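You operate a simulated robot arm through the tools that you are given. There is no shell and no other tool. Be economical: measure what you need, move in short steps, check, and stop when the job is done.

You run a simulated robot arm. Do the job below in one go: nothing can be reset, and whatever is moved stays where it is left.

JOB
Wipe off the old grime, grease the slide track, then run the slide shoe over it.
Fine: the shop rag goes back where it lay; brush on axle grease with the grease brush and stand it on its spot. A coat counts when it lies all over at full strength: go over it till it gets no stronger. What is to be rubbed or washed off counts as gone when no trace of it is left.

The check looks at the end state, three seconds after you hand in, the way a careful person would. Anything else that was tipped, shoved, dropped, spilled or broken makes it a failure.

ROBOT AND FRAMES
A 7-joint arm with a two-finger gripper, on a carriage that runs on a rail from [-1.923, -0.019] to [0.457, 0.004] (x, y) and turns from -183 to 149 degrees about z. Base frame: it is fixed where the carriage stands at the start and does not move with it; the origin is on the floor, on the carriage's upright axis, x ahead of it, y to its left, z up. Readings come in m, degrees, newtons and seconds.
Its first joint turns from -149.0 to 149.0 degrees. Places, roughly: axle grease [0.8, -0.7, 0.8]; old grime [1, -0.6, 0.9]; slide shoe [1.2, -0.6, 0.9]; slide track [1, -0.6, 0.9]. Payload 2.45 kg.
Tool frame: the origin (TCP) lies between the finger pads and is the grasp point; the fingertips stand 0.026 m ahead of it; z points along the fingers, y is the line along which they close. Largest opening 0.096 m; the body of the gripper starts 0.069 m behind the TCP.
Orientation is that of the tool frame in the base frame, as a unit quaternion [x, y, z, w]. With the fingers straight down and closing along the base's y, the tool's x points along the base's -x, its y along +y and its z along -z.

CONTROLS
- The arm moves only by the tool play_rows. Its argument "plan" is a list of rows, each an object (a shift or turn left out is 0, a gripper value left out holds the last) with "jaw": the gripper command, from -1 (shut) to 1 (fully open), values between in proportion; "slide": the shift along the base's x, y, z in mm, a list of three; "rot": the turn, a rotation vector about the base's x, y, z in degrees, a list of three. In form: [{"jaw": jaw, "slide": [tx, ty, tz], "rot": [rx, ry, rz]}, ...]. A call has 1 to 8 rows; each row is the pose to reach, as a shift and turn from the pose commanded when the call began. A row lasts 0.2 s, in which the tool goes at most 0.05 m and 8.6 degrees; a call with a longer step from one row to the next is refused whole, and so is a gripper value outside its range. Where a pose cannot be reached the arm comes as near as it can. A force on the tool above 40 N (or 10 N above the force at the start of the call, whichever is more), or a blocked arm, ends the call early, and 0.2 s more pass. Each finger halts on what it meets, pressing with about 34 N; the grip force reading is that of the motor and also rises with nothing between the fingers. The clock runs only during rows and for 0.2 s after the last one: add rows that repeat a pose to give the fingers time. The reply holds the time, the measured pose of the TCP, the force on the tool along the base axes, the opening and the grip force, in the units named above and with some noise, with the torque about the TCP (base axes, N m) and any sound that the robot's microphone picked up, and new pictures: "pictures" is both (left out), scene, wrist or none.
- Cameras (640 x 400 px; columns grow to the right, rows downward): "scene" is now at [0.019, 0.1121, 1.6581]; the picture's right is [-0.67, -0.74, 0.00], its down [-0.45, 0.41, -0.79] and it looks along [0.59, -0.53, -0.61] (base axes); focal length 278 px, centre (320, 200). "wrist" rides on the gripper at [0.082, 0.003, -0.098] in the tool frame; the picture's right is [-0.04, 1.00, 0.00], its down [-0.73, -0.03, -0.68] and it looks along [-0.68, -0.03, 0.73] (tool axes); focal length 256 px, centre (320, 200). There is no depth. A picture from a camera that has moved, and an enlarged one, comes with that camera's place and axes in the base frame and with its lens.
- move_column(by): slides the trunk up (or, below 0, down) by that many m; the arm and the scene camera ride with it, the base frame stays. It gives what a move gives, with no picture.
- drive_base(legs): drives the robot by 1 to 6 legs, each [ahead, left, turn to the left] in m, m and degrees, along the robot's own axes; the way and the turn of a leg run together, so that a leg with both is an arc; at most 1.5 m and 180 degrees a leg. The arm and the cameras ride along, it lands a little off, and it stops where it bumps. It keeps to its track: a leg is cut to what the track allows. It gives what a move gives, and a new picture of the scene camera.
- aim_head(pan, tilt): turns the head with the scene camera to pan (to the left, within 155 degrees either way) and tilt (down, from -29 to 69), counted from straight ahead of the robot. It gives what a move gives, and a new picture of the scene camera.
- zoom(camera, box): a new picture of the part [left, top, right, bottom] of that camera's present view, enlarged. No time passes.
- sign_off(): hands the job in; it is judged then, once.

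Work in short steps. Places have to be worked out from the pictures, the camera data and where the tool is seen: move nearer, look again, correct. Check each grasp and each placing, and mend what went wrong. You have 120 turns and 260 pictures in all, those below and enlarged ones among them. Open the gripper and draw the arm clear of the work before you hand the job in, unless the task says otherwise; then end with one line.

The tools are called as name(argument=value, ...) on one line, values as JSON. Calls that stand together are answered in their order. play_rows: Moves the arm, as the interface text tells. Its arguments: {"type":"object","properties":{"plan":{"type":"array","items":{"type":"object","properties":{"jaw":{"type":"number"},"slide":{"type":"array","items":{"type":"number"}},"rot":{"type":"array","items":{"type":"number"}}}}},"pictures":{"type":"string","enum":["both","scene","wrist","none"]}},"required":["plan"]} The other tools are called the same way: move_column (by) slides the trunk up or down; drive_base (legs) drives the base; aim_head (pan, tilt) turns the head that bears the scene camera; zoom (camera, box) takes an enlarged picture of a part of a camera's view; sign_off () hands the job in.

At the start:

```text
time: 0.0
position: [0.6667, -0.0778, 0.9994]
orientation: [0.0, 1.0, 0.0, 0.0]
force: [1.4, -0.1, 0.9]
moment: [-0.02, -0.01, 0.0]
grip_width: 0.0962
grip_force: 0.1
trunk travel left (down, up): [-0.65, 0.06]
robot x, y, heading: [0.0001, -0.0, -0.1]
head pan, tilt: [-42.3, 37.6]
```

scene: 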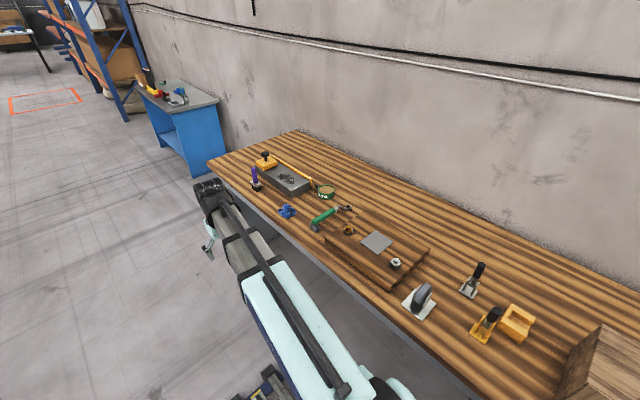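
wrist: 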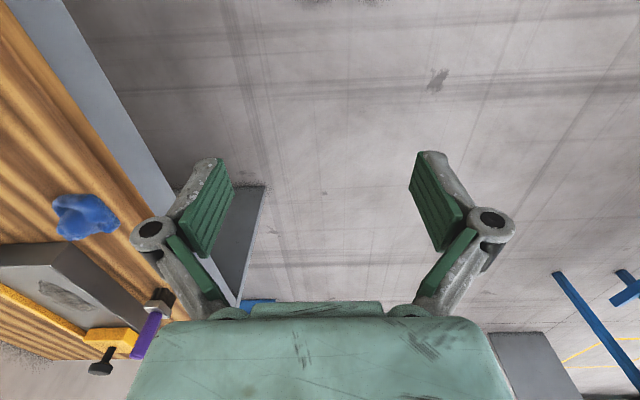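

I first look closely at the bench to identify the items.

zoom(camera="scene", box=[230, 140, 390, 240])

zoom(camera="scene", box=[380, 240, 540, 340])

```text
4.00 times, centred on (310, 190) of scene
camera zoom: at [0.019, 0.1121, 1.6581], right [-0.67, -0.74, 0.0], down [-0.45, 0.41, -0.79], along [0.59, -0.53, -0.61], focal length 1110 px, centre (360, 240)
```

zoom: 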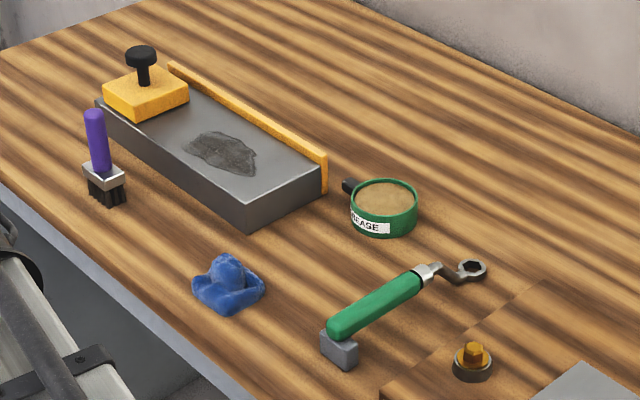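

```text
4.00 times, centred on (460, 290) of scene
camera zoom: at [0.019, 0.1121, 1.6581], right [-0.67, -0.74, 0.0], down [-0.45, 0.41, -0.79], along [0.59, -0.53, -0.61], focal length 1110 px, centre (-240, -160)
```

zoom: 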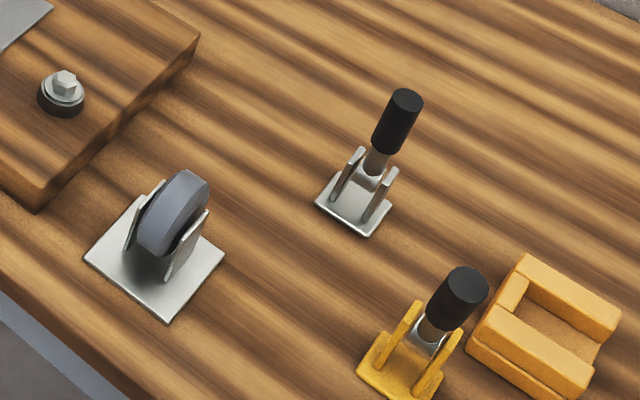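

The bench lies to the robot's right and the work is too far, so I drive ahead along the rail to bring it in reach.

drive_base(legs=[[0.45, 0, 0]])

aim_head(pan=-48, tilt=48)

```text
time: 2.8
position: [1.1207, -0.075, 0.9995]
orientation: [0.002, 1.0, 0.0, 0.0]
force: [0.5, 0.4, -0.1]
moment: [-0.02, -0.01, -0.02]
grip_width: 0.0959
grip_force: 0.1
trunk travel left (down, up): [-0.65, 0.06]
robot x, y, heading: [0.4539, 0.0062, -0.3]
head pan, tilt: [-42.3, 37.6]
camera scene: at [0.474, 0.1166, 1.6581], right [-0.68, -0.74, 0.0], down [-0.45, 0.41, -0.79], along [0.58, -0.54, -0.61], focal length 278 px, centre (320, 200)
```

scene: 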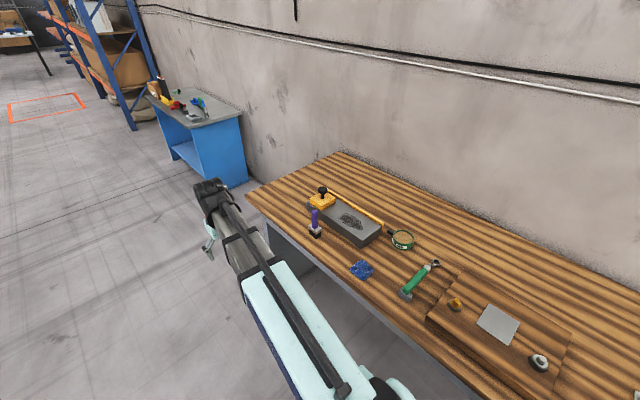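

```text
time: 3.5
position: [1.1213, -0.0761, 1.0002]
orientation: [0.001, 1.0, 0.0, 0.0]
force: [-0.3, 0.0, -0.7]
moment: [-0.01, -0.02, 0.02]
grip_width: 0.0959
grip_force: 0.2
trunk travel left (down, up): [-0.65, 0.06]
robot x, y, heading: [0.4553, 0.0066, -0.4]
head pan, tilt: [-48.0, 48.0]
camera scene: at [0.4626, 0.1163, 1.6431], right [-0.74, -0.67, 0.0], down [-0.5, 0.55, -0.67], along [0.45, -0.5, -0.74], focal length 278 px, centre (320, 200)
```

scene: 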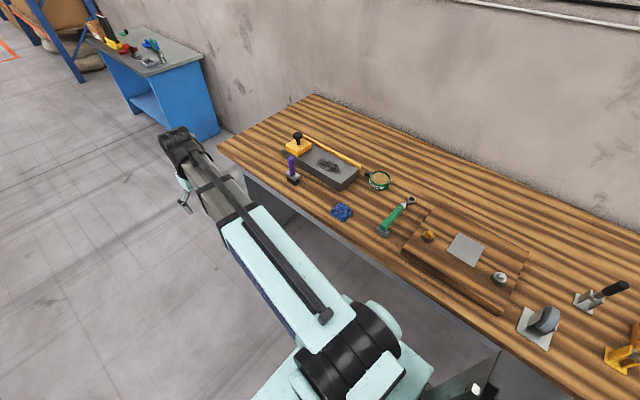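

Zooming on the work area gives a second view to triangulate with.

zoom(camera="scene", box=[270, 120, 430, 220])

```text
4.00 times, centred on (350, 170) of scene
camera zoom: at [0.4626, 0.1163, 1.6431], right [-0.74, -0.67, 0.0], down [-0.5, 0.55, -0.67], along [0.45, -0.5, -0.74], focal length 1110 px, centre (200, 320)
```

zoom: 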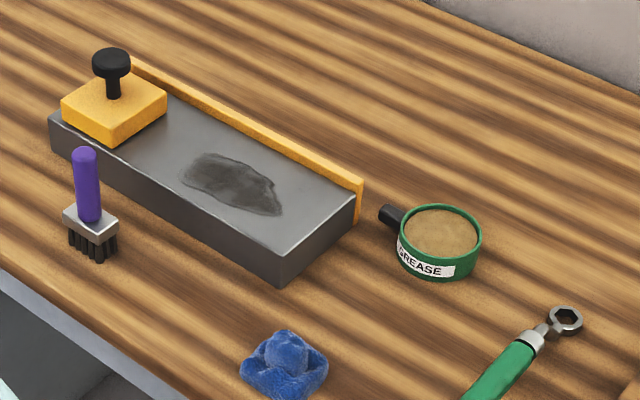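

Triangulation puts the bench top at about z 0.836 and the track top at about z 0.876. The track runs x 0.918–1.255, y −0.52 to −0.635. I place the rag near (0.837, −0.424), the brush near (1.08, −0.42) and the tin near (0.817, −0.645). I go above the rag.

play_rows(plan=[{"jaw": 1, "slide": [-45, 0, 5]}, {"slide": [-90, 0, 10]}, {"slide": [-130, -20, 20]}, {"slide": [-165, -50, 20]}, {"slide": [-195, -85, 20]}, {"slide": [-220, -125, 20]}, {"slide": [-235, -165, 20]}, {"slide": [-245, -205, 20]}], pictures="none")

play_rows(plan=[{"slide": [0, -45, 0]}, {"slide": [-10, -90, 0]}, {"slide": [-20, -120, 0]}, {"slide": [-20, -120, -20]}, {"slide": [-20, -120, -20]}])

```text
time: 5.3
position: [0.8751, -0.2809, 1.0219]
orientation: [0.001, 1.0, 0.0, 0.0]
force: [-0.6, 0.2, -0.5]
moment: [0.02, 0.01, 0.02]
grip_width: 0.096
grip_force: 0.1
out of reach, approached as far as the arm can: row 5, 6, 7
trunk travel left (down, up): [-0.65, 0.06]
robot x, y, heading: [0.4544, 0.0027, -0.2]
head pan, tilt: [-48.0, 48.0]
```

```text
time: 6.5
position: [0.8555, -0.4008, 0.9998]
orientation: [0.002, 1.0, 0.0, 0.0]
force: [0.3, 0.8, -0.1]
moment: [-0.01, -0.03, -0.02]
grip_width: 0.0959
grip_force: 0.0
trunk travel left (down, up): [-0.65, 0.06]
robot x, y, heading: [0.4584, 0.0005, -0.1]
head pan, tilt: [-48.0, 48.0]
camera scene: at [0.4626, 0.1163, 1.6431], right [-0.75, -0.67, 0.0], down [-0.5, 0.55, -0.67], along [0.45, -0.5, -0.74], focal length 278 px, centre (320, 200)
camera wrist: at [0.7726, -0.3974, 1.097], right [0.04, 1.0, 0.0], down [0.73, -0.03, 0.68], along [0.68, -0.03, -0.73], focal length 256 px, centre (320, 200)
```

scene: 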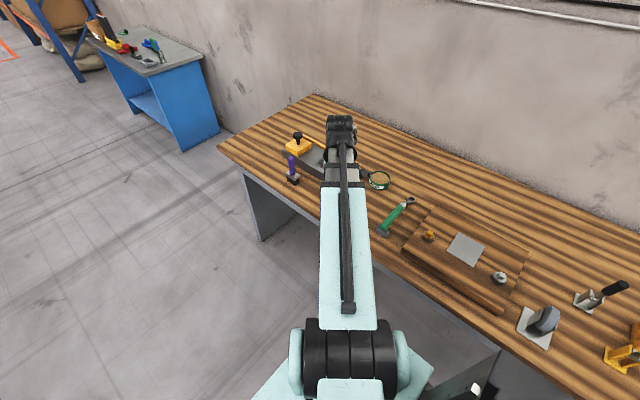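
wrist: 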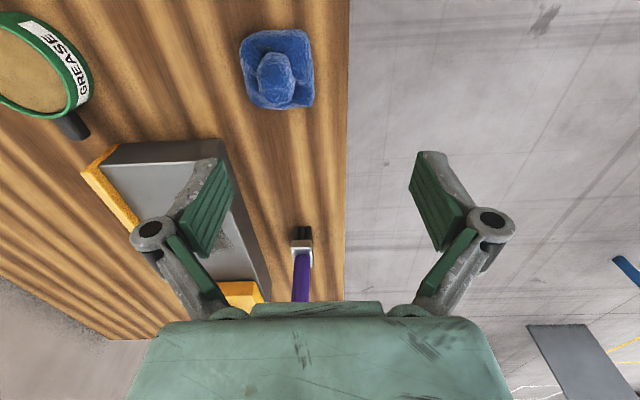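

The wrist view puts the rag at about (0.839, −0.438). I centre over it and descend partway to check.

play_rows(plan=[{"slide": [-17, -37, 0]}, {"slide": [-17, -37, -40]}, {"slide": [-17, -37, -80]}, {"slide": [-17, -37, -80]}], pictures="wrist")

```text
time: 7.5
position: [0.8402, -0.4357, 0.9175]
orientation: [0.002, 1.0, 0.0, 0.0]
force: [0.2, 0.6, -0.3]
moment: [-0.01, -0.01, 0.03]
grip_width: 0.096
grip_force: 0.1
trunk travel left (down, up): [-0.65, 0.06]
robot x, y, heading: [0.4528, 0.0067, -0.2]
head pan, tilt: [-48.0, 48.0]
camera wrist: at [0.7588, -0.4323, 1.0152], right [0.04, 1.0, 0.0], down [0.73, -0.03, 0.68], along [0.68, -0.03, -0.73], focal length 256 px, centre (320, 200)
```

wrist: 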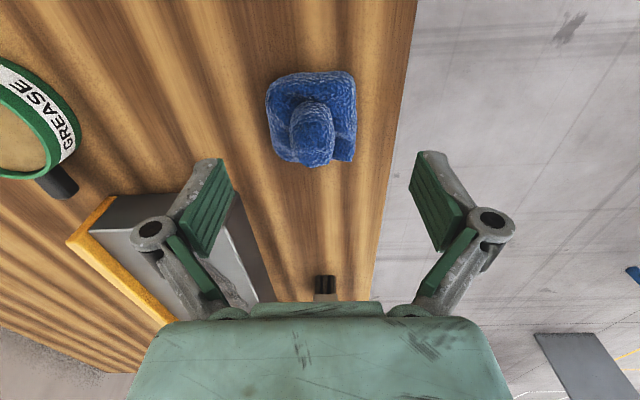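

The rag is about 5 mm off in x and y. I correct, descend to TCP z ≈ 0.868 and close.

play_rows(plan=[{"slide": [-5, -5, -25]}, {"slide": [-5, -5, -50]}, {"slide": [-5, -5, -50]}, {"jaw": -1, "slide": [-5, -5, -50]}, {"slide": [-5, -5, -50]}, {"slide": [-5, -5, -50]}, {"slide": [-5, -5, -50]}], pictures="wrist")

```text
time: 9.1
position: [0.8342, -0.4399, 0.8694]
orientation: [0.002, 1.0, -0.001, 0.002]
force: [4.7, -2.0, 34.1]
moment: [0.45, -0.18, 0.08]
grip_width: 0.0291
grip_force: 34.5
trunk travel left (down, up): [-0.65, 0.06]
robot x, y, heading: [0.4551, 0.0059, -0.2]
head pan, tilt: [-48.0, 48.0]
camera wrist: at [0.7523, -0.4374, 0.967], right [0.04, 1.0, 0.0], down [0.73, -0.03, 0.68], along [0.68, -0.03, -0.73], focal length 256 px, centre (320, 200)
```

wrist: 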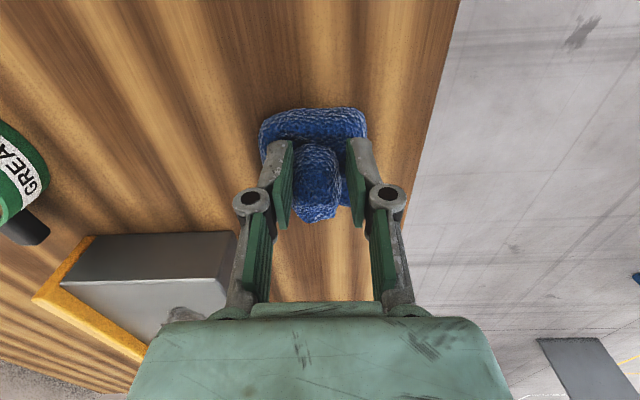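

The knob is gripped (29 mm), with the fingertips pressing lightly on the rag's skirt. I lift and check the hold.

play_rows(plan=[{"slide": [0, 0, 30]}, {"slide": [0, 0, 70]}, {"slide": [0, 0, 100]}, {"slide": [0, 0, 100]}])

```text
time: 10.1
position: [0.8334, -0.4417, 0.9715]
orientation: [0.003, 1.0, 0.0, 0.0]
force: [0.2, -0.2, -2.1]
moment: [-0.01, -0.03, 0.04]
grip_width: 0.0213
grip_force: 34.2
trunk travel left (down, up): [-0.65, 0.06]
robot x, y, heading: [0.4552, 0.0031, -0.1]
head pan, tilt: [-48.0, 48.0]
camera scene: at [0.4625, 0.1163, 1.643], right [-0.75, -0.67, 0.0], down [-0.5, 0.55, -0.67], along [0.45, -0.5, -0.74], focal length 278 px, centre (320, 200)
camera wrist: at [0.7513, -0.438, 1.0683], right [0.04, 1.0, 0.0], down [0.73, -0.03, 0.68], along [0.68, -0.03, -0.73], focal length 256 px, centre (320, 200)
```

scene: 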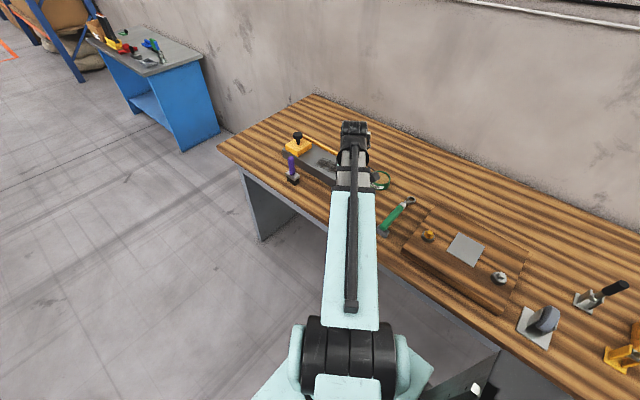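
wrist: 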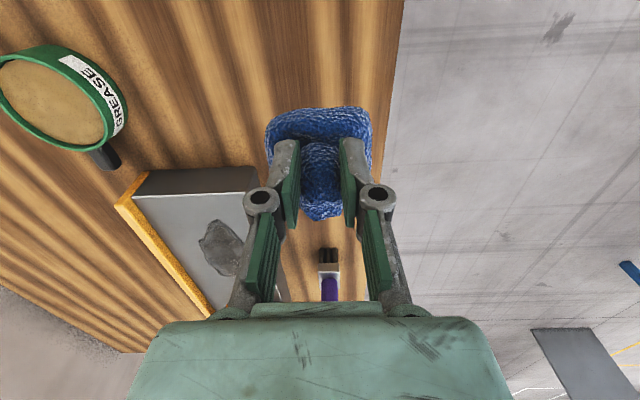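

The rag is held. The grime spans roughly x 0.954–1.09, y −0.535 to −0.60. I move above its near end and descend gently, expecting contact at about TCP z 0.909.

play_rows(plan=[{"slide": [35, -32, 0]}, {"slide": [70, -64, 0]}, {"slide": [105, -95, 0]}, {"slide": [130, -118, 0]}, {"slide": [130, -118, -25]}, {"slide": [130, -118, -50]}, {"slide": [130, -118, -60]}, {"slide": [130, -118, -60]}], pictures="wrist")

```text
time: 11.7
position: [0.9645, -0.5605, 0.9214]
orientation: [0.001, 1.0, -0.004, 0.003]
force: [-1.3, 4.2, 26.0]
moment: [0.53, 0.44, 0.03]
grip_width: 0.0211
grip_force: 34.1
trunk travel left (down, up): [-0.65, 0.06]
robot x, y, heading: [0.4561, 0.0063, -0.2]
head pan, tilt: [-48.0, 48.0]
stopped in row 7: the force on the tool passed its limit at 52 N (the readings are from after the stop); the commanded pose is now the measured one
camera wrist: at [0.882, -0.5568, 1.0182], right [0.04, 1.0, -0.01], down [0.73, -0.03, 0.68], along [0.68, -0.04, -0.73], focal length 256 px, centre (320, 200)
```

wrist: 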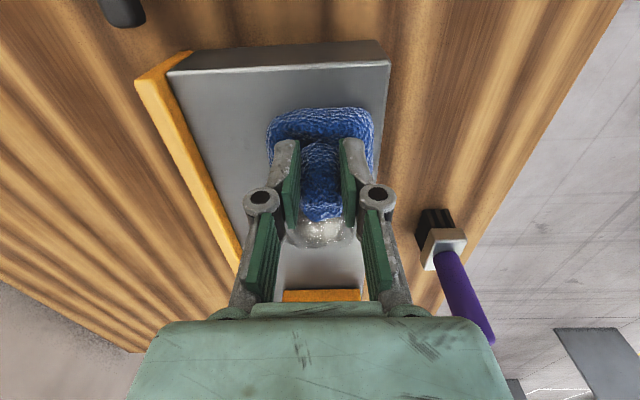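

Contact came at TCP z ≈ 0.921 and the wiping effect is visible. I sweep along x in lanes with a light press.

play_rows(plan=[{"slide": [-10, 15, 2]}, {"slide": [30, 15, 1]}, {"slide": [70, 15, 1]}, {"slide": [110, 15, 1]}, {"slide": [140, 15, 1]}, {"slide": [140, -5, 1]}, {"slide": [100, -5, 1]}, {"slide": [60, -5, 1]}], pictures="wrist")

```text
time: 13.5
position: [1.0278, -0.5668, 0.9218]
orientation: [0.001, 1.0, -0.004, 0.005]
force: [8.7, -0.2, 32.4]
moment: [0.36, -0.62, -0.05]
grip_width: 0.021
grip_force: 34.0
trunk travel left (down, up): [-0.65, 0.06]
robot x, y, heading: [0.4533, 0.0037, -0.3]
head pan, tilt: [-48.0, 48.0]
camera wrist: at [0.9448, -0.5629, 1.0177], right [0.04, 1.0, -0.01], down [0.73, -0.02, 0.69], along [0.69, -0.04, -0.73], focal length 256 px, centre (320, 200)
```

wrist: 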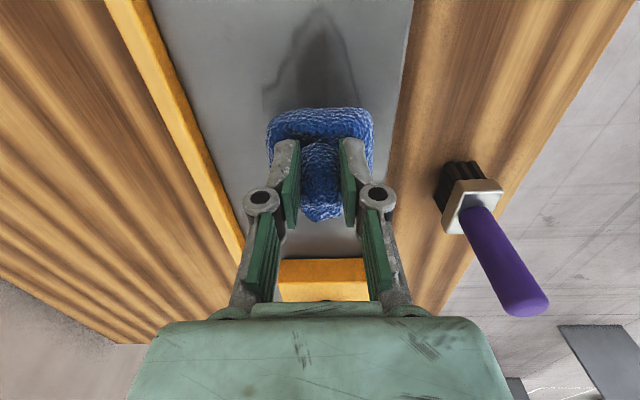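

The far part is clean and a faint trace remains at the near part. I keep sweeping there.

play_rows(plan=[{"slide": [-40, 0, 1]}, {"slide": [-80, 0, 1]}, {"slide": [-85, -20, 1]}, {"slide": [-45, -22, 1]}, {"slide": [-5, -22, 1]}, {"slide": [35, -22, 1]}, {"slide": [70, -20, 1]}, {"slide": [70, 0, 1]}], pictures="none")

play_rows(plan=[{"slide": [-5, 25, 1]}, {"slide": [-45, 25, 1]}, {"slide": [-85, 25, 1]}, {"slide": [-125, 25, 1]}, {"slide": [-155, 20, 1]}, {"slide": [-155, 0, 1]}, {"slide": [-115, 0, 1]}, {"slide": [-75, 0, 1]}], pictures="none")

play_rows(plan=[{"slide": [0, 0, 15]}, {"slide": [0, 0, 45]}, {"slide": [-40, 30, 60]}, {"slide": [-80, 60, 60]}, {"slide": [-115, 90, 60]}, {"slide": [-115, 90, 60]}])

```text
time: 15.3
position: [1.0961, -0.5666, 0.9211]
orientation: [0.001, 1.0, -0.004, 0.004]
force: [0.6, -0.2, 7.9]
moment: [0.27, 0.06, -0.03]
grip_width: 0.0211
grip_force: 34.5
trunk travel left (down, up): [-0.65, 0.06]
robot x, y, heading: [0.4497, 0.0047, -0.2]
head pan, tilt: [-48.0, 48.0]
```

```text
time: 17.1
position: [1.0211, -0.5675, 0.9213]
orientation: [0.003, 1.0, -0.004, 0.004]
force: [-0.5, 1.4, -0.7]
moment: [-0.02, 0.0, 0.01]
grip_width: 0.0213
grip_force: 33.9
trunk travel left (down, up): [-0.65, 0.06]
robot x, y, heading: [0.4563, 0.0027, -0.2]
head pan, tilt: [-48.0, 48.0]
```

```text
refused: row 3 steps farther than a row can; nothing moved
```

The second pass may have run with no contact, so I lift off and look.

play_rows(plan=[{"slide": [0, 0, 30]}, {"slide": [-20, 20, 60]}, {"slide": [-55, 45, 70]}, {"slide": [-90, 75, 70]}, {"slide": [-125, 100, 70]}, {"slide": [-150, 115, 70]}, {"slide": [-150, 115, 70]}])

```text
time: 18.7
position: [0.8715, -0.4511, 0.9901]
orientation: [0.002, 1.0, -0.004, 0.003]
force: [-0.7, -0.7, -1.3]
moment: [-0.01, 0.04, 0.05]
grip_width: 0.021
grip_force: 33.7
trunk travel left (down, up): [-0.65, 0.06]
robot x, y, heading: [0.4502, 0.0034, -0.3]
head pan, tilt: [-48.0, 48.0]
camera scene: at [0.4626, 0.1163, 1.6431], right [-0.75, -0.67, 0.0], down [-0.5, 0.55, -0.67], along [0.45, -0.5, -0.74], focal length 278 px, centre (320, 200)
camera wrist: at [0.7887, -0.4472, 1.0871], right [0.04, 1.0, -0.01], down [0.73, -0.03, 0.68], along [0.68, -0.03, -0.73], focal length 256 px, centre (320, 200)
```

scene: 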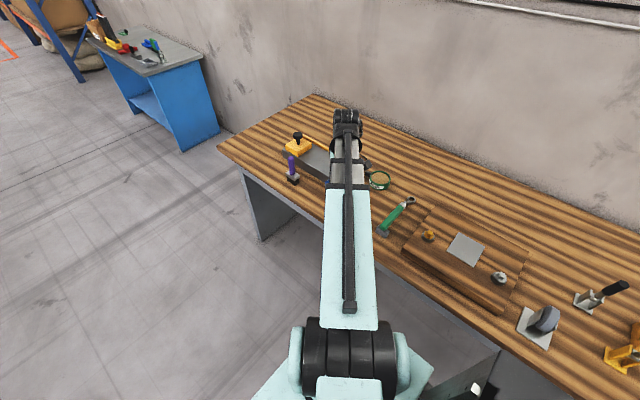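
wrist: 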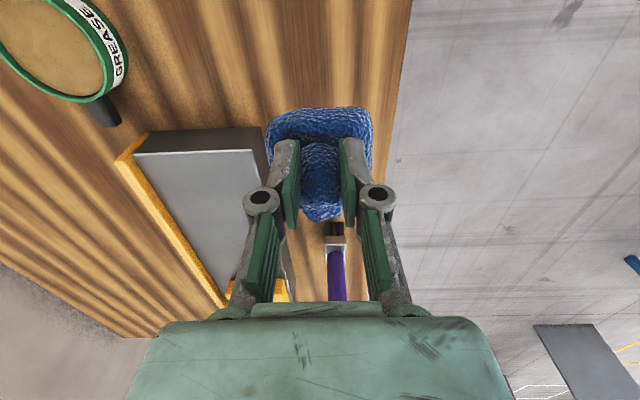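

zoom(camera="wrist", box=[120, 120, 300, 310])

```text
2.11 times, centred on (210, 215) of wrist
camera zoom: at [0.7887, -0.4472, 1.0871], right [0.04, 1.0, -0.01], down [0.73, -0.03, 0.68], along [0.68, -0.03, -0.73], focal length 539 px, centre (552, 168)
```

zoom: 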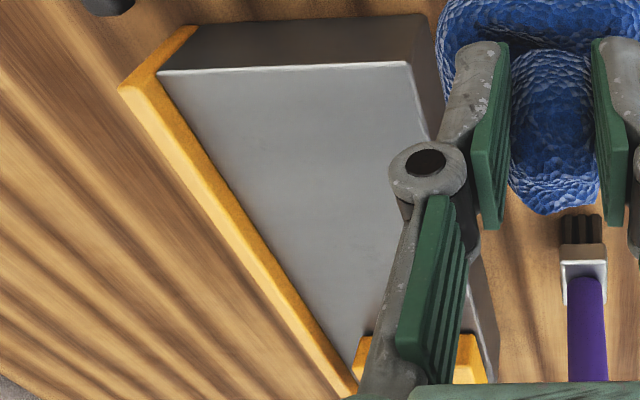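

The visible part looks clean, but a finger hides some of it. I shift sideways to check the rest.

play_rows(plan=[{"slide": [-20, 40, 0]}, {"slide": [-37, 85, 10]}, {"slide": [-37, 85, 10]}], pictures="none")

zoom(camera="wrist", box=[40, 120, 280, 300])

zoom(camera="scene", box=[270, 120, 430, 220])

```text
time: 19.5
position: [0.8354, -0.3674, 1.0]
orientation: [0.002, 1.0, -0.003, 0.003]
force: [-0.2, 0.2, -1.5]
moment: [0.02, 0.02, 0.02]
grip_width: 0.0211
grip_force: 34.1
trunk travel left (down, up): [-0.65, 0.06]
robot x, y, heading: [0.454, 0.007, -0.4]
head pan, tilt: [-48.0, 48.0]
```

```text
2.22 times, centred on (160, 210) of wrist
camera zoom: at [0.7534, -0.3628, 1.0973], right [0.04, 1.0, -0.01], down [0.73, -0.03, 0.68], along [0.68, -0.03, -0.73], focal length 569 px, centre (676, 178)
```

zoom: 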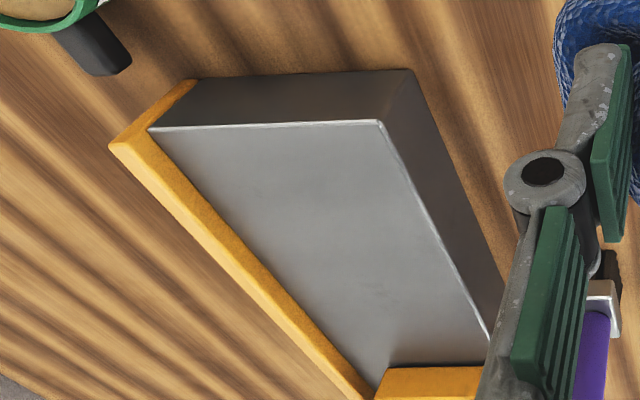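

```text
4.00 times, centred on (350, 170) of scene
camera zoom: at [0.4626, 0.1167, 1.643], right [-0.75, -0.67, 0.0], down [-0.5, 0.55, -0.67], along [0.45, -0.5, -0.74], focal length 1110 px, centre (200, 320)
```

zoom: 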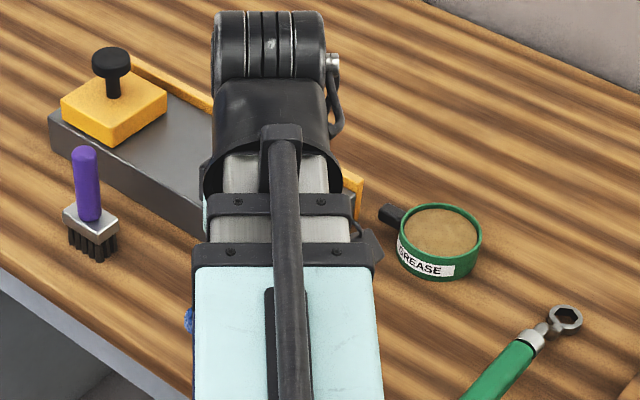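

It looks nearly clean with perhaps faint smudges, so I do one more full pressed pass to be sure.

play_rows(plan=[{"slide": [25, -40, 0]}, {"slide": [50, -80, -10]}, {"slide": [75, -120, -20]}, {"slide": [98, -155, -30]}, {"slide": [115, -178, -40]}, {"slide": [115, -178, -70]}, {"slide": [115, -178, -80]}, {"slide": [115, -178, -81]}], pictures="none")

play_rows(plan=[{"slide": [40, 0, 0]}, {"slide": [80, 0, 0]}, {"slide": [120, 0, 0]}, {"slide": [150, 0, 0]}, {"slide": [150, -25, 0]}, {"slide": [110, -25, 0]}, {"slide": [70, -25, 0]}, {"slide": [30, -25, 0]}], pictures="none")

```text
time: 21.3
position: [0.9483, -0.5487, 0.9218]
orientation: [0.002, 1.0, -0.005, 0.004]
force: [0.6, -8.5, 23.4]
moment: [0.17, 0.03, -0.07]
grip_width: 0.0212
grip_force: 34.1
trunk travel left (down, up): [-0.65, 0.06]
robot x, y, heading: [0.4538, 0.0043, -0.0]
head pan, tilt: [-48.0, 48.0]
```

```text
time: 23.1
position: [0.9782, -0.5674, 0.9207]
orientation: [0.002, 1.0, -0.005, 0.004]
force: [8.1, -0.4, 34.1]
moment: [0.35, -0.89, -0.09]
grip_width: 0.0211
grip_force: 34.0
trunk travel left (down, up): [-0.65, 0.06]
robot x, y, heading: [0.4569, 0.0047, -0.2]
head pan, tilt: [-48.0, 48.0]
```

Contact pressure is good. Now the lane nearest the fence, then back through the middle.

play_rows(plan=[{"slide": [-40, 0, 0]}, {"slide": [-40, -20, 0]}, {"slide": [0, -20, 0]}, {"slide": [40, -20, 0]}, {"slide": [80, -20, 0]}, {"slide": [120, -20, 0]}, {"slide": [120, 5, 0]}, {"slide": [80, 5, 0]}], pictures="none")

play_rows(plan=[{"slide": [-40, 0, 0]}, {"slide": [-80, 0, 0]}, {"slide": [-110, 0, 20]}, {"slide": [-120, 30, 50]}, {"slide": [-140, 70, 70]}, {"slide": [-160, 110, 75]}, {"slide": [-200, 135, 80]}, {"slide": [-220, 165, 80]}], pictures="none")

zoom(camera="wrist", box=[40, 120, 280, 300])

```text
time: 24.9
position: [1.0593, -0.5621, 0.9215]
orientation: [-0.001, 1.0, -0.004, 0.005]
force: [9.6, 1.4, 34.7]
moment: [0.57, -0.66, -0.04]
grip_width: 0.0209
grip_force: 34.0
trunk travel left (down, up): [-0.65, 0.06]
robot x, y, heading: [0.4542, 0.0022, -0.2]
head pan, tilt: [-48.0, 48.0]
```

```text
time: 26.7
position: [0.8437, -0.3989, 1.0015]
orientation: [0.002, 1.0, -0.003, 0.002]
force: [-0.1, 0.0, -0.7]
moment: [0.03, 0.03, 0.01]
grip_width: 0.0212
grip_force: 34.2
trunk travel left (down, up): [-0.65, 0.06]
robot x, y, heading: [0.4547, 0.0044, -0.2]
head pan, tilt: [-48.0, 48.0]
```

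```text
2.22 times, centred on (160, 210) of wrist
camera zoom: at [0.76, -0.3951, 1.0972], right [0.04, 1.0, -0.01], down [0.73, -0.03, 0.68], along [0.68, -0.03, -0.73], focal length 569 px, centre (676, 178)
```

zoom: 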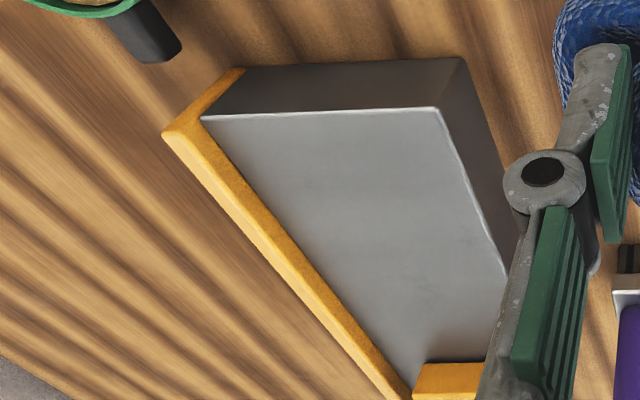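

The track is clean. I return the rag to its place at (0.834, −0.440), with bench contact expected at TCP z ≈ 0.881.

play_rows(plan=[{"slide": [-9, -25, 0]}, {"slide": [-9, -41, -35]}, {"slide": [-9, -41, -75]}, {"slide": [-9, -41, -105]}, {"slide": [-9, -41, -116]}, {"slide": [-9, -41, -119]}], pictures="wrist")

```text
time: 28.1
position: [0.8283, -0.4424, 0.8797]
orientation: [0.002, 1.0, -0.003, 0.003]
force: [0.9, -0.1, -0.4]
moment: [-0.02, 0.02, 0.03]
grip_width: 0.0209
grip_force: 33.8
trunk travel left (down, up): [-0.65, 0.06]
robot x, y, heading: [0.4556, 0.0025, 0.1]
head pan, tilt: [-48.0, 48.0]
camera wrist: at [0.7468, -0.4374, 0.9769], right [0.04, 1.0, -0.01], down [0.73, -0.03, 0.68], along [0.68, -0.03, -0.73], focal length 256 px, centre (320, 200)
```

wrist: 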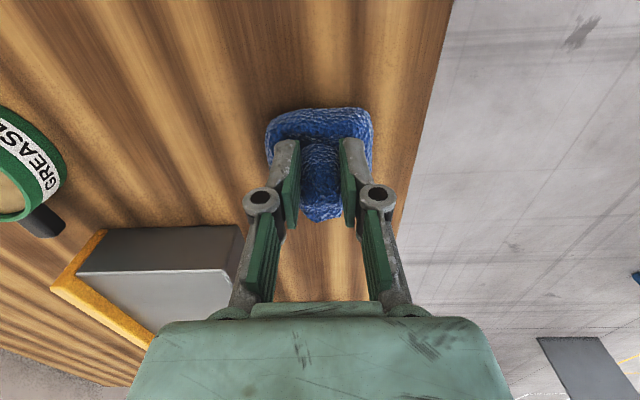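

No contact yet, and x is 6 mm low. I correct and lower gently.

play_rows(plan=[{"slide": [6, 2, 0]}, {"slide": [6, 2, -3]}, {"slide": [6, 2, -6]}, {"slide": [6, 2, -6]}], pictures="none")

```text
time: 29.1
position: [0.8362, -0.4399, 0.8742]
orientation: [0.002, 1.0, -0.003, 0.003]
force: [0.6, 0.8, -0.8]
moment: [0.03, 0.03, 0.02]
grip_width: 0.0211
grip_force: 33.9
trunk travel left (down, up): [-0.65, 0.06]
robot x, y, heading: [0.4545, 0.002, -0.3]
head pan, tilt: [-48.0, 48.0]
```

Still free, so I lower a few millimetres more.

play_rows(plan=[{"slide": [-1, 0, -2]}, {"slide": [-1, 0, -4]}, {"slide": [-1, 0, -6]}, {"slide": [-1, 0, -6]}], pictures="none")

```text
time: 30.1
position: [0.8345, -0.4381, 0.8699]
orientation: [0.002, 1.0, -0.005, 0.004]
force: [1.8, -8.6, 38.0]
moment: [0.35, -0.08, -0.07]
grip_width: 0.021
grip_force: 34.3
trunk travel left (down, up): [-0.65, 0.06]
robot x, y, heading: [0.4564, 0.002, -0.3]
head pan, tilt: [-48.0, 48.0]
```

Contact is at z ≈ 0.870. I ease up 1 mm, open slowly, and withdraw upwards.

play_rows(plan=[{"slide": [0, 0, 2]}, {"jaw": 0, "slide": [0, 0, 2]}, {"jaw": 1, "slide": [0, 0, 2]}, {"slide": [0, 0, 2]}, {"slide": [0, 0, 30]}, {"slide": [0, 0, 80]}, {"slide": [0, 0, 130]}, {"slide": [0, 0, 130]}], pictures="wrist")

```text
time: 31.9
position: [0.8352, -0.4423, 1.0004]
orientation: [0.001, 1.0, -0.004, 0.003]
force: [0.7, -0.2, -0.1]
moment: [0.02, 0.01, -0.01]
grip_width: 0.0959
grip_force: 0.0
trunk travel left (down, up): [-0.65, 0.06]
robot x, y, heading: [0.4517, 0.0048, -0.2]
head pan, tilt: [-48.0, 48.0]
camera wrist: at [0.7528, -0.4382, 1.0968], right [0.04, 1.0, -0.01], down [0.73, -0.03, 0.68], along [0.68, -0.03, -0.73], focal length 256 px, centre (320, 200)
```

wrist: 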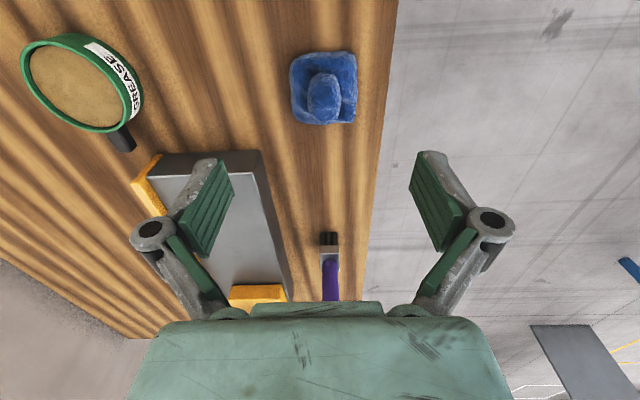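

The rag is back in place. Next I go for the brush at about (1.08, −0.43), staying high, and look.

play_rows(plan=[{"slide": [35, 2, 15]}, {"slide": [75, 5, 25]}, {"slide": [115, 8, 30]}, {"slide": [155, 10, 35]}, {"slide": [155, 10, 35]}], pictures="wrist")

```text
time: 33.1
position: [0.9915, -0.4294, 1.0324]
orientation: [0.001, 1.0, -0.004, 0.002]
force: [0.2, 0.1, 0.0]
moment: [0.01, 0.0, -0.02]
grip_width: 0.096
grip_force: 0.0
trunk travel left (down, up): [-0.65, 0.06]
robot x, y, heading: [0.4594, 0.0052, -0.1]
head pan, tilt: [-48.0, 48.0]
camera wrist: at [0.9094, -0.426, 1.1294], right [0.04, 1.0, -0.01], down [0.73, -0.03, 0.68], along [0.68, -0.03, -0.73], focal length 256 px, centre (320, 200)
```

wrist: 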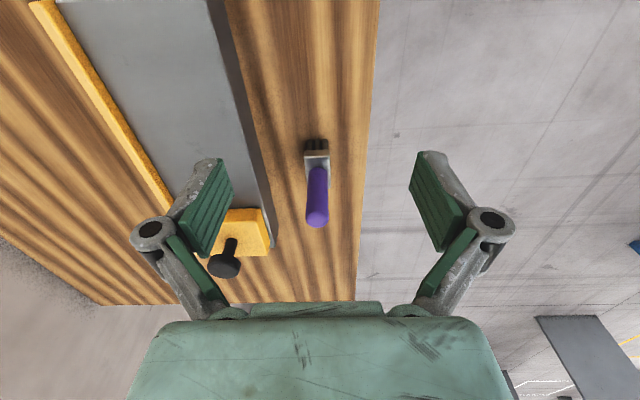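

The brush handle's top is about (1.086, −0.437, 0.965). I centre over it, then descend with fingers straddling the handle.

play_rows(plan=[{"slide": [35, -3, 0]}, {"slide": [70, -7, 0]}, {"slide": [96, -8, 0]}, {"slide": [96, -8, 0]}], pictures="wrist")

```text
time: 34.1
position: [1.0877, -0.4373, 1.0324]
orientation: [0.001, 1.0, -0.003, 0.003]
force: [-0.2, -0.2, 0.5]
moment: [0.02, -0.02, 0.01]
grip_width: 0.0959
grip_force: 0.0
trunk travel left (down, up): [-0.65, 0.06]
robot x, y, heading: [0.454, 0.007, -0.3]
head pan, tilt: [-48.0, 48.0]
camera wrist: at [1.0053, -0.4332, 1.1288], right [0.04, 1.0, -0.01], down [0.73, -0.03, 0.68], along [0.68, -0.03, -0.73], focal length 256 px, centre (320, 200)
```

wrist: 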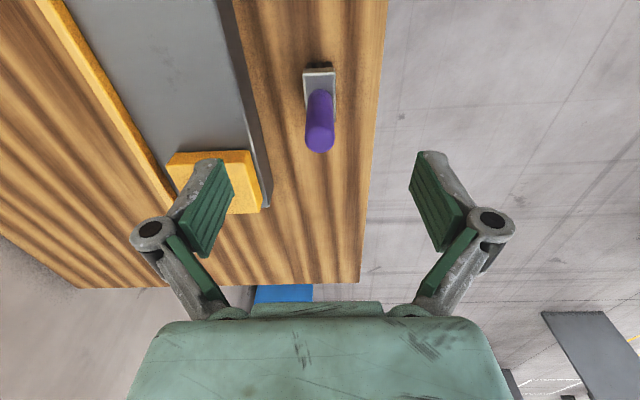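

Aligned. I descend and close on the handle.

play_rows(plan=[{"slide": [0, 0, -40]}, {"slide": [0, 0, -75]}, {"slide": [0, 0, -95]}, {"slide": [0, 0, -95]}, {"jaw": -1, "slide": [0, 0, -95]}, {"slide": [0, 0, -95]}, {"slide": [0, 0, -95]}, {"slide": [0, 0, -95]}], pictures="wrist")

```text
time: 35.9
position: [1.0876, -0.4394, 0.9357]
orientation: [0.001, 1.0, -0.003, 0.003]
force: [-0.3, 0.0, 0.5]
moment: [0.0, -0.03, 0.0]
grip_width: 0.0
grip_force: 28.5
trunk travel left (down, up): [-0.65, 0.06]
robot x, y, heading: [0.4561, 0.0041, -0.2]
head pan, tilt: [-48.0, 48.0]
camera wrist: at [1.0041, -0.4348, 1.0329], right [0.04, 1.0, -0.01], down [0.73, -0.03, 0.68], along [0.68, -0.03, -0.73], focal length 256 px, centre (320, 200)
```

wrist: 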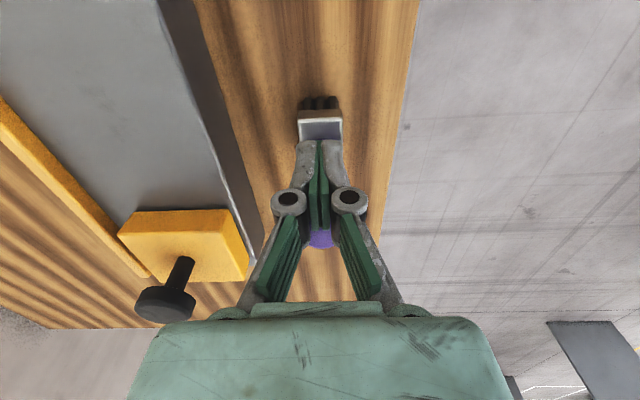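

The fingers closed short of the handle and the brush hasn't moved. Re-triangulating, the handle axis is at about x 1.108 and its top at about z 0.945. I open, slide +20 mm in x, lower 15 mm and grip.

play_rows(plan=[{"jaw": 1}, {"jaw": 1}, {"jaw": 1}, {"slide": [12, 2, 0]}, {"slide": [21, 2, -8]}, {"slide": [21, 2, -15]}, {"slide": [21, 2, -15]}], pictures="wrist")

```text
time: 37.5
position: [1.1085, -0.4358, 0.923]
orientation: [0.001, 1.0, -0.004, 0.004]
force: [-0.4, -0.7, 0.4]
moment: [0.01, -0.01, 0.01]
grip_width: 0.0959
grip_force: 0.1
trunk travel left (down, up): [-0.65, 0.06]
robot x, y, heading: [0.455, 0.0051, -0.4]
head pan, tilt: [-48.0, 48.0]
camera wrist: at [1.0256, -0.4322, 1.0196], right [0.04, 1.0, -0.01], down [0.73, -0.03, 0.68], along [0.68, -0.03, -0.73], focal length 256 px, centre (320, 200)
```

wrist: 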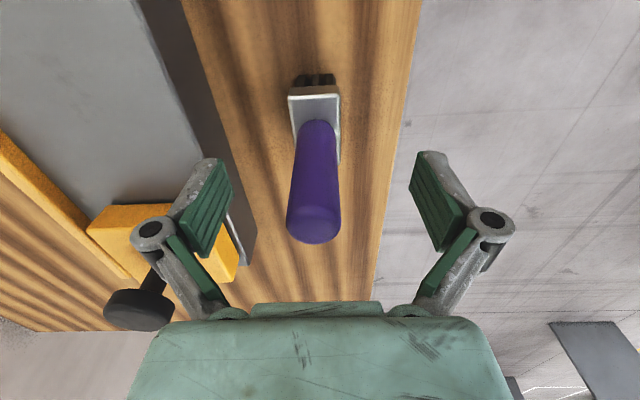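

The handle is now between the pads. I close.

play_rows(plan=[{"jaw": -1, "slide": [-2, -2, 0]}, {"slide": [-2, -2, 0]}, {"slide": [-2, -2, 0]}, {"slide": [-2, -2, 0]}], pictures="wrist")

```text
time: 38.5
position: [1.106, -0.4376, 0.9234]
orientation: [0.001, 1.0, -0.003, 0.004]
force: [1.3, -1.2, 9.0]
moment: [-0.09, -0.11, -0.02]
grip_width: 0.0239
grip_force: 33.5
trunk travel left (down, up): [-0.65, 0.06]
robot x, y, heading: [0.4518, 0.0008, -0.0]
head pan, tilt: [-48.0, 48.0]
camera wrist: at [1.0231, -0.4343, 1.0206], right [0.04, 1.0, -0.01], down [0.73, -0.03, 0.68], along [0.68, -0.03, -0.73], focal length 256 px, centre (320, 200)
```

wrist: 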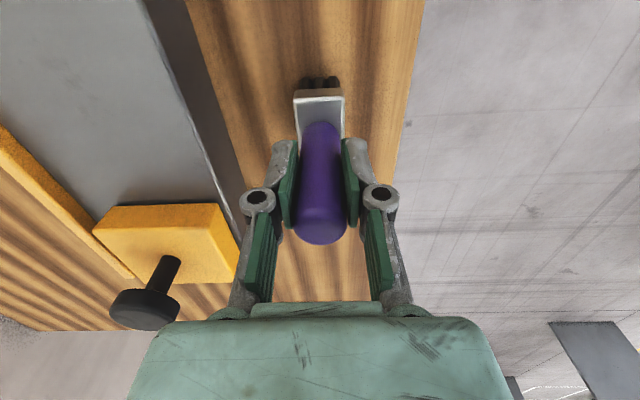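

The brush is gripped at (1.106, −0.438, 0.923), and I note this as its home. I lift and head for the tin at about (0.817, −0.64).

play_rows(plan=[{"slide": [0, 0, 40]}, {"slide": [0, 0, 85]}, {"slide": [0, 0, 120]}, {"slide": [-35, -25, 120]}, {"slide": [-72, -50, 120]}, {"slide": [-110, -76, 120]}, {"slide": [-148, -102, 120]}, {"slide": [-185, -128, 120]}], pictures="none")

play_rows(plan=[{"slide": [-38, -26, 0]}, {"slide": [-76, -52, 0]}, {"slide": [-90, -65, 0]}, {"slide": [-90, -65, 0]}])

```text
time: 40.3
position: [0.9228, -0.5627, 1.0439]
orientation: [0.001, 1.0, -0.004, 0.003]
force: [-0.2, -0.1, -1.9]
moment: [0.0, 0.0, 0.02]
grip_width: 0.0239
grip_force: 34.4
trunk travel left (down, up): [-0.65, 0.06]
robot x, y, heading: [0.4566, 0.0021, -0.1]
head pan, tilt: [-48.0, 48.0]
```

```text
time: 41.3
position: [0.8329, -0.6317, 1.0452]
orientation: [0.002, 1.0, -0.003, 0.003]
force: [0.0, 0.0, -1.4]
moment: [-0.01, 0.03, -0.03]
grip_width: 0.024
grip_force: 34.3
trunk travel left (down, up): [-0.65, 0.06]
robot x, y, heading: [0.4553, 0.0048, 0.1]
head pan, tilt: [-48.0, 48.0]
camera scene: at [0.4627, 0.1162, 1.6431], right [-0.75, -0.67, 0.0], down [-0.5, 0.55, -0.67], along [0.45, -0.5, -0.74], focal length 278 px, centre (320, 200)
camera wrist: at [0.7488, -0.6285, 1.1417], right [0.04, 1.0, -0.01], down [0.73, -0.03, 0.68], along [0.68, -0.03, -0.73], focal length 256 px, centre (320, 200)
```

scene: 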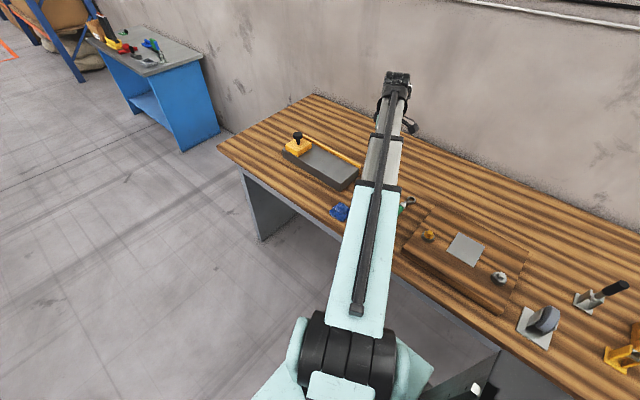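
wrist: 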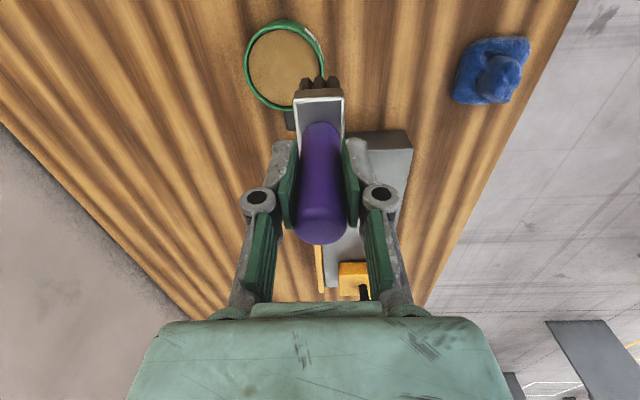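

The tin appears centred at about (0.82, −0.666). I shift over it and lower partway to verify.

play_rows(plan=[{"slide": [-13, -30, 0]}, {"slide": [-13, -30, -30]}, {"slide": [-13, -30, -45]}, {"slide": [-13, -30, -45]}], pictures="wrist")

```text
time: 42.3
position: [0.8202, -0.6626, 0.9982]
orientation: [0.002, 1.0, -0.003, 0.004]
force: [-0.1, 0.3, -0.6]
moment: [0.01, 0.0, 0.01]
grip_width: 0.0238
grip_force: 34.1
trunk travel left (down, up): [-0.65, 0.06]
robot x, y, heading: [0.4519, 0.0023, -0.1]
head pan, tilt: [-48.0, 48.0]
camera wrist: at [0.7374, -0.6588, 1.0954], right [0.04, 1.0, -0.01], down [0.73, -0.03, 0.68], along [0.68, -0.03, -0.73], focal length 256 px, centre (320, 200)
```

wrist: 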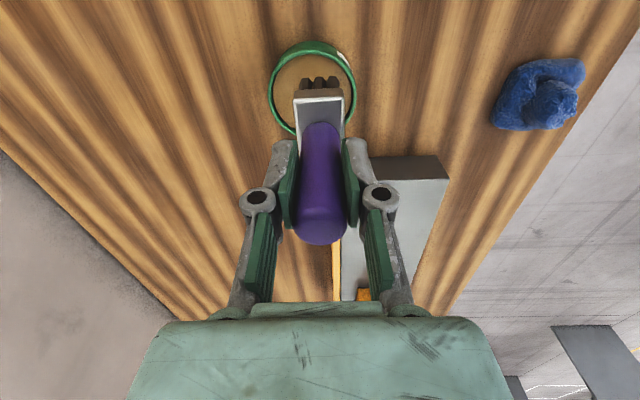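

The tin centre is about (0.816, −0.669). I correct and dip gently to contact.

play_rows(plan=[{"slide": [-4, -7, 0]}, {"slide": [-4, -7, -20]}, {"slide": [-4, -7, -35]}, {"slide": [-4, -7, -42]}, {"slide": [-4, -7, -42]}], pictures="wrist")

```text
time: 43.5
position: [0.8136, -0.6691, 0.9568]
orientation: [0.003, 1.0, -0.003, 0.004]
force: [0.0, -0.2, -0.8]
moment: [-0.04, -0.01, 0.0]
grip_width: 0.0241
grip_force: 33.7
trunk travel left (down, up): [-0.65, 0.06]
robot x, y, heading: [0.4551, 0.0043, -0.4]
head pan, tilt: [-48.0, 48.0]
camera wrist: at [0.7321, -0.6645, 1.0538], right [0.04, 1.0, -0.01], down [0.73, -0.03, 0.68], along [0.68, -0.03, -0.73], focal length 256 px, centre (320, 200)
```

wrist: 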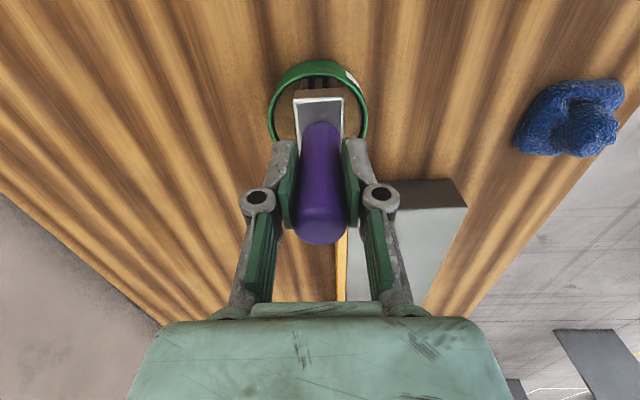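

The bristles are inside the tin with no contact force yet. I lower a few millimetres more.

play_rows(plan=[{"slide": [1, 0, -4]}, {"slide": [1, 0, -8]}, {"slide": [1, 0, -12]}, {"slide": [1, 0, -12]}], pictures="wrist")

```text
time: 44.5
position: [0.8149, -0.6676, 0.9476]
orientation: [0.001, 1.0, -0.004, 0.004]
force: [4.9, -3.2, 23.4]
moment: [-0.09, -0.14, -0.02]
grip_width: 0.0239
grip_force: 34.5
trunk travel left (down, up): [-0.65, 0.06]
robot x, y, heading: [0.4543, 0.0037, -0.1]
head pan, tilt: [-48.0, 48.0]
camera wrist: at [0.7317, -0.6636, 1.0433], right [0.04, 1.0, -0.01], down [0.73, -0.03, 0.68], along [0.68, -0.04, -0.73], focal length 256 px, centre (320, 200)
```

wrist: 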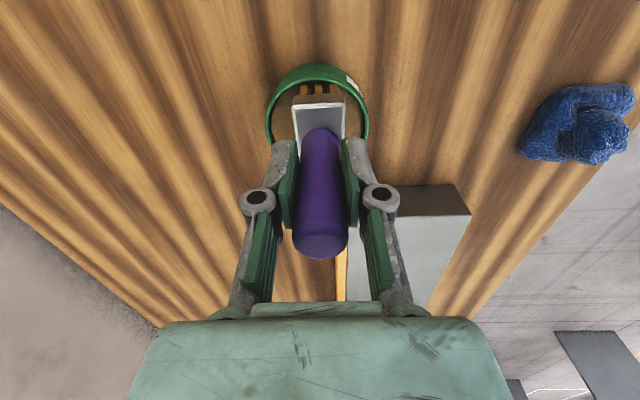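

The bristles picked up grease with 23 N of contact. The brush may have slipped a bit in the grip, so I lift and check.

play_rows(plan=[{"slide": [0, 0, 30]}, {"slide": [0, 0, 70]}, {"slide": [0, 0, 90]}, {"slide": [0, 0, 90]}], pictures="wrist")

```text
time: 45.5
position: [0.8131, -0.6669, 1.036]
orientation: [0.001, 1.0, -0.003, 0.002]
force: [-0.1, -0.7, -1.8]
moment: [0.02, 0.01, 0.02]
grip_width: 0.0237
grip_force: 34.3
trunk travel left (down, up): [-0.65, 0.06]
robot x, y, heading: [0.4564, 0.0021, -0.3]
head pan, tilt: [-48.0, 48.0]
camera wrist: at [0.7306, -0.6633, 1.1326], right [0.04, 1.0, -0.01], down [0.73, -0.03, 0.68], along [0.68, -0.03, -0.73], focal length 256 px, centre (320, 200)
```

wrist: 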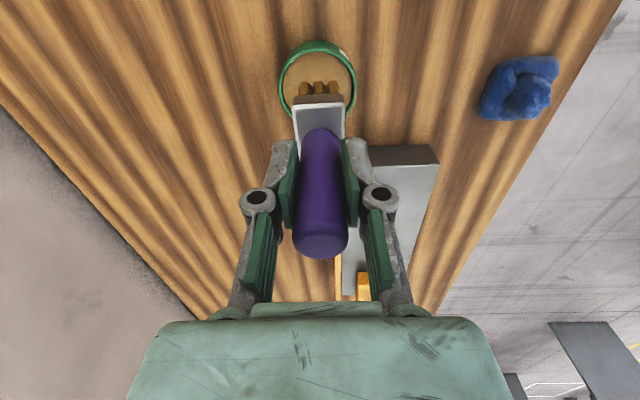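

The brush slid up a few mm in the grip, which is fine. I move over the track's near end and descend gently, expecting contact at TCP z ≈ 0.97.

play_rows(plan=[{"slide": [40, 28, 0]}, {"slide": [80, 57, 0]}, {"slide": [115, 84, 0]}, {"slide": [132, 105, -15]}, {"slide": [132, 121, -45]}, {"slide": [132, 121, -58]}, {"slide": [132, 121, -64]}, {"slide": [132, 121, -64]}], pictures="wrist")

```text
time: 47.3
position: [0.9455, -0.5463, 0.9715]
orientation: [0.002, 1.0, -0.003, 0.004]
force: [-0.3, -0.7, -0.2]
moment: [-0.02, 0.02, 0.01]
grip_width: 0.0239
grip_force: 34.3
trunk travel left (down, up): [-0.65, 0.06]
robot x, y, heading: [0.4542, 0.0053, -0.2]
head pan, tilt: [-48.0, 48.0]
camera wrist: at [0.8633, -0.5421, 1.0678], right [0.04, 1.0, -0.01], down [0.73, -0.03, 0.68], along [0.68, -0.03, -0.73], focal length 256 px, centre (320, 200)
```

wrist: 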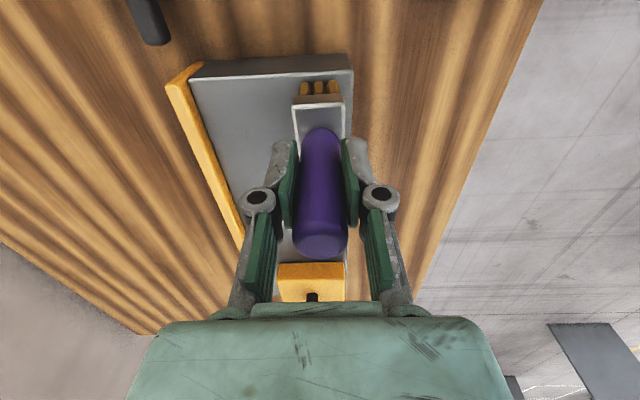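

Well aligned with the near corner and no contact yet. I lower in small steps and start a stroke along +x.

play_rows(plan=[{"slide": [-3, 0, -2]}, {"slide": [-3, 0, -4]}, {"slide": [-3, 0, -6]}, {"slide": [-3, 0, -6]}], pictures="none")

```text
time: 48.3
position: [0.943, -0.5459, 0.9646]
orientation: [0.001, 1.0, -0.005, 0.004]
force: [0.4, -4.4, 24.3]
moment: [-0.17, -0.16, -0.04]
grip_width: 0.0239
grip_force: 33.9
trunk travel left (down, up): [-0.65, 0.06]
robot x, y, heading: [0.4558, 0.003, -0.0]
head pan, tilt: [-48.0, 48.0]
```

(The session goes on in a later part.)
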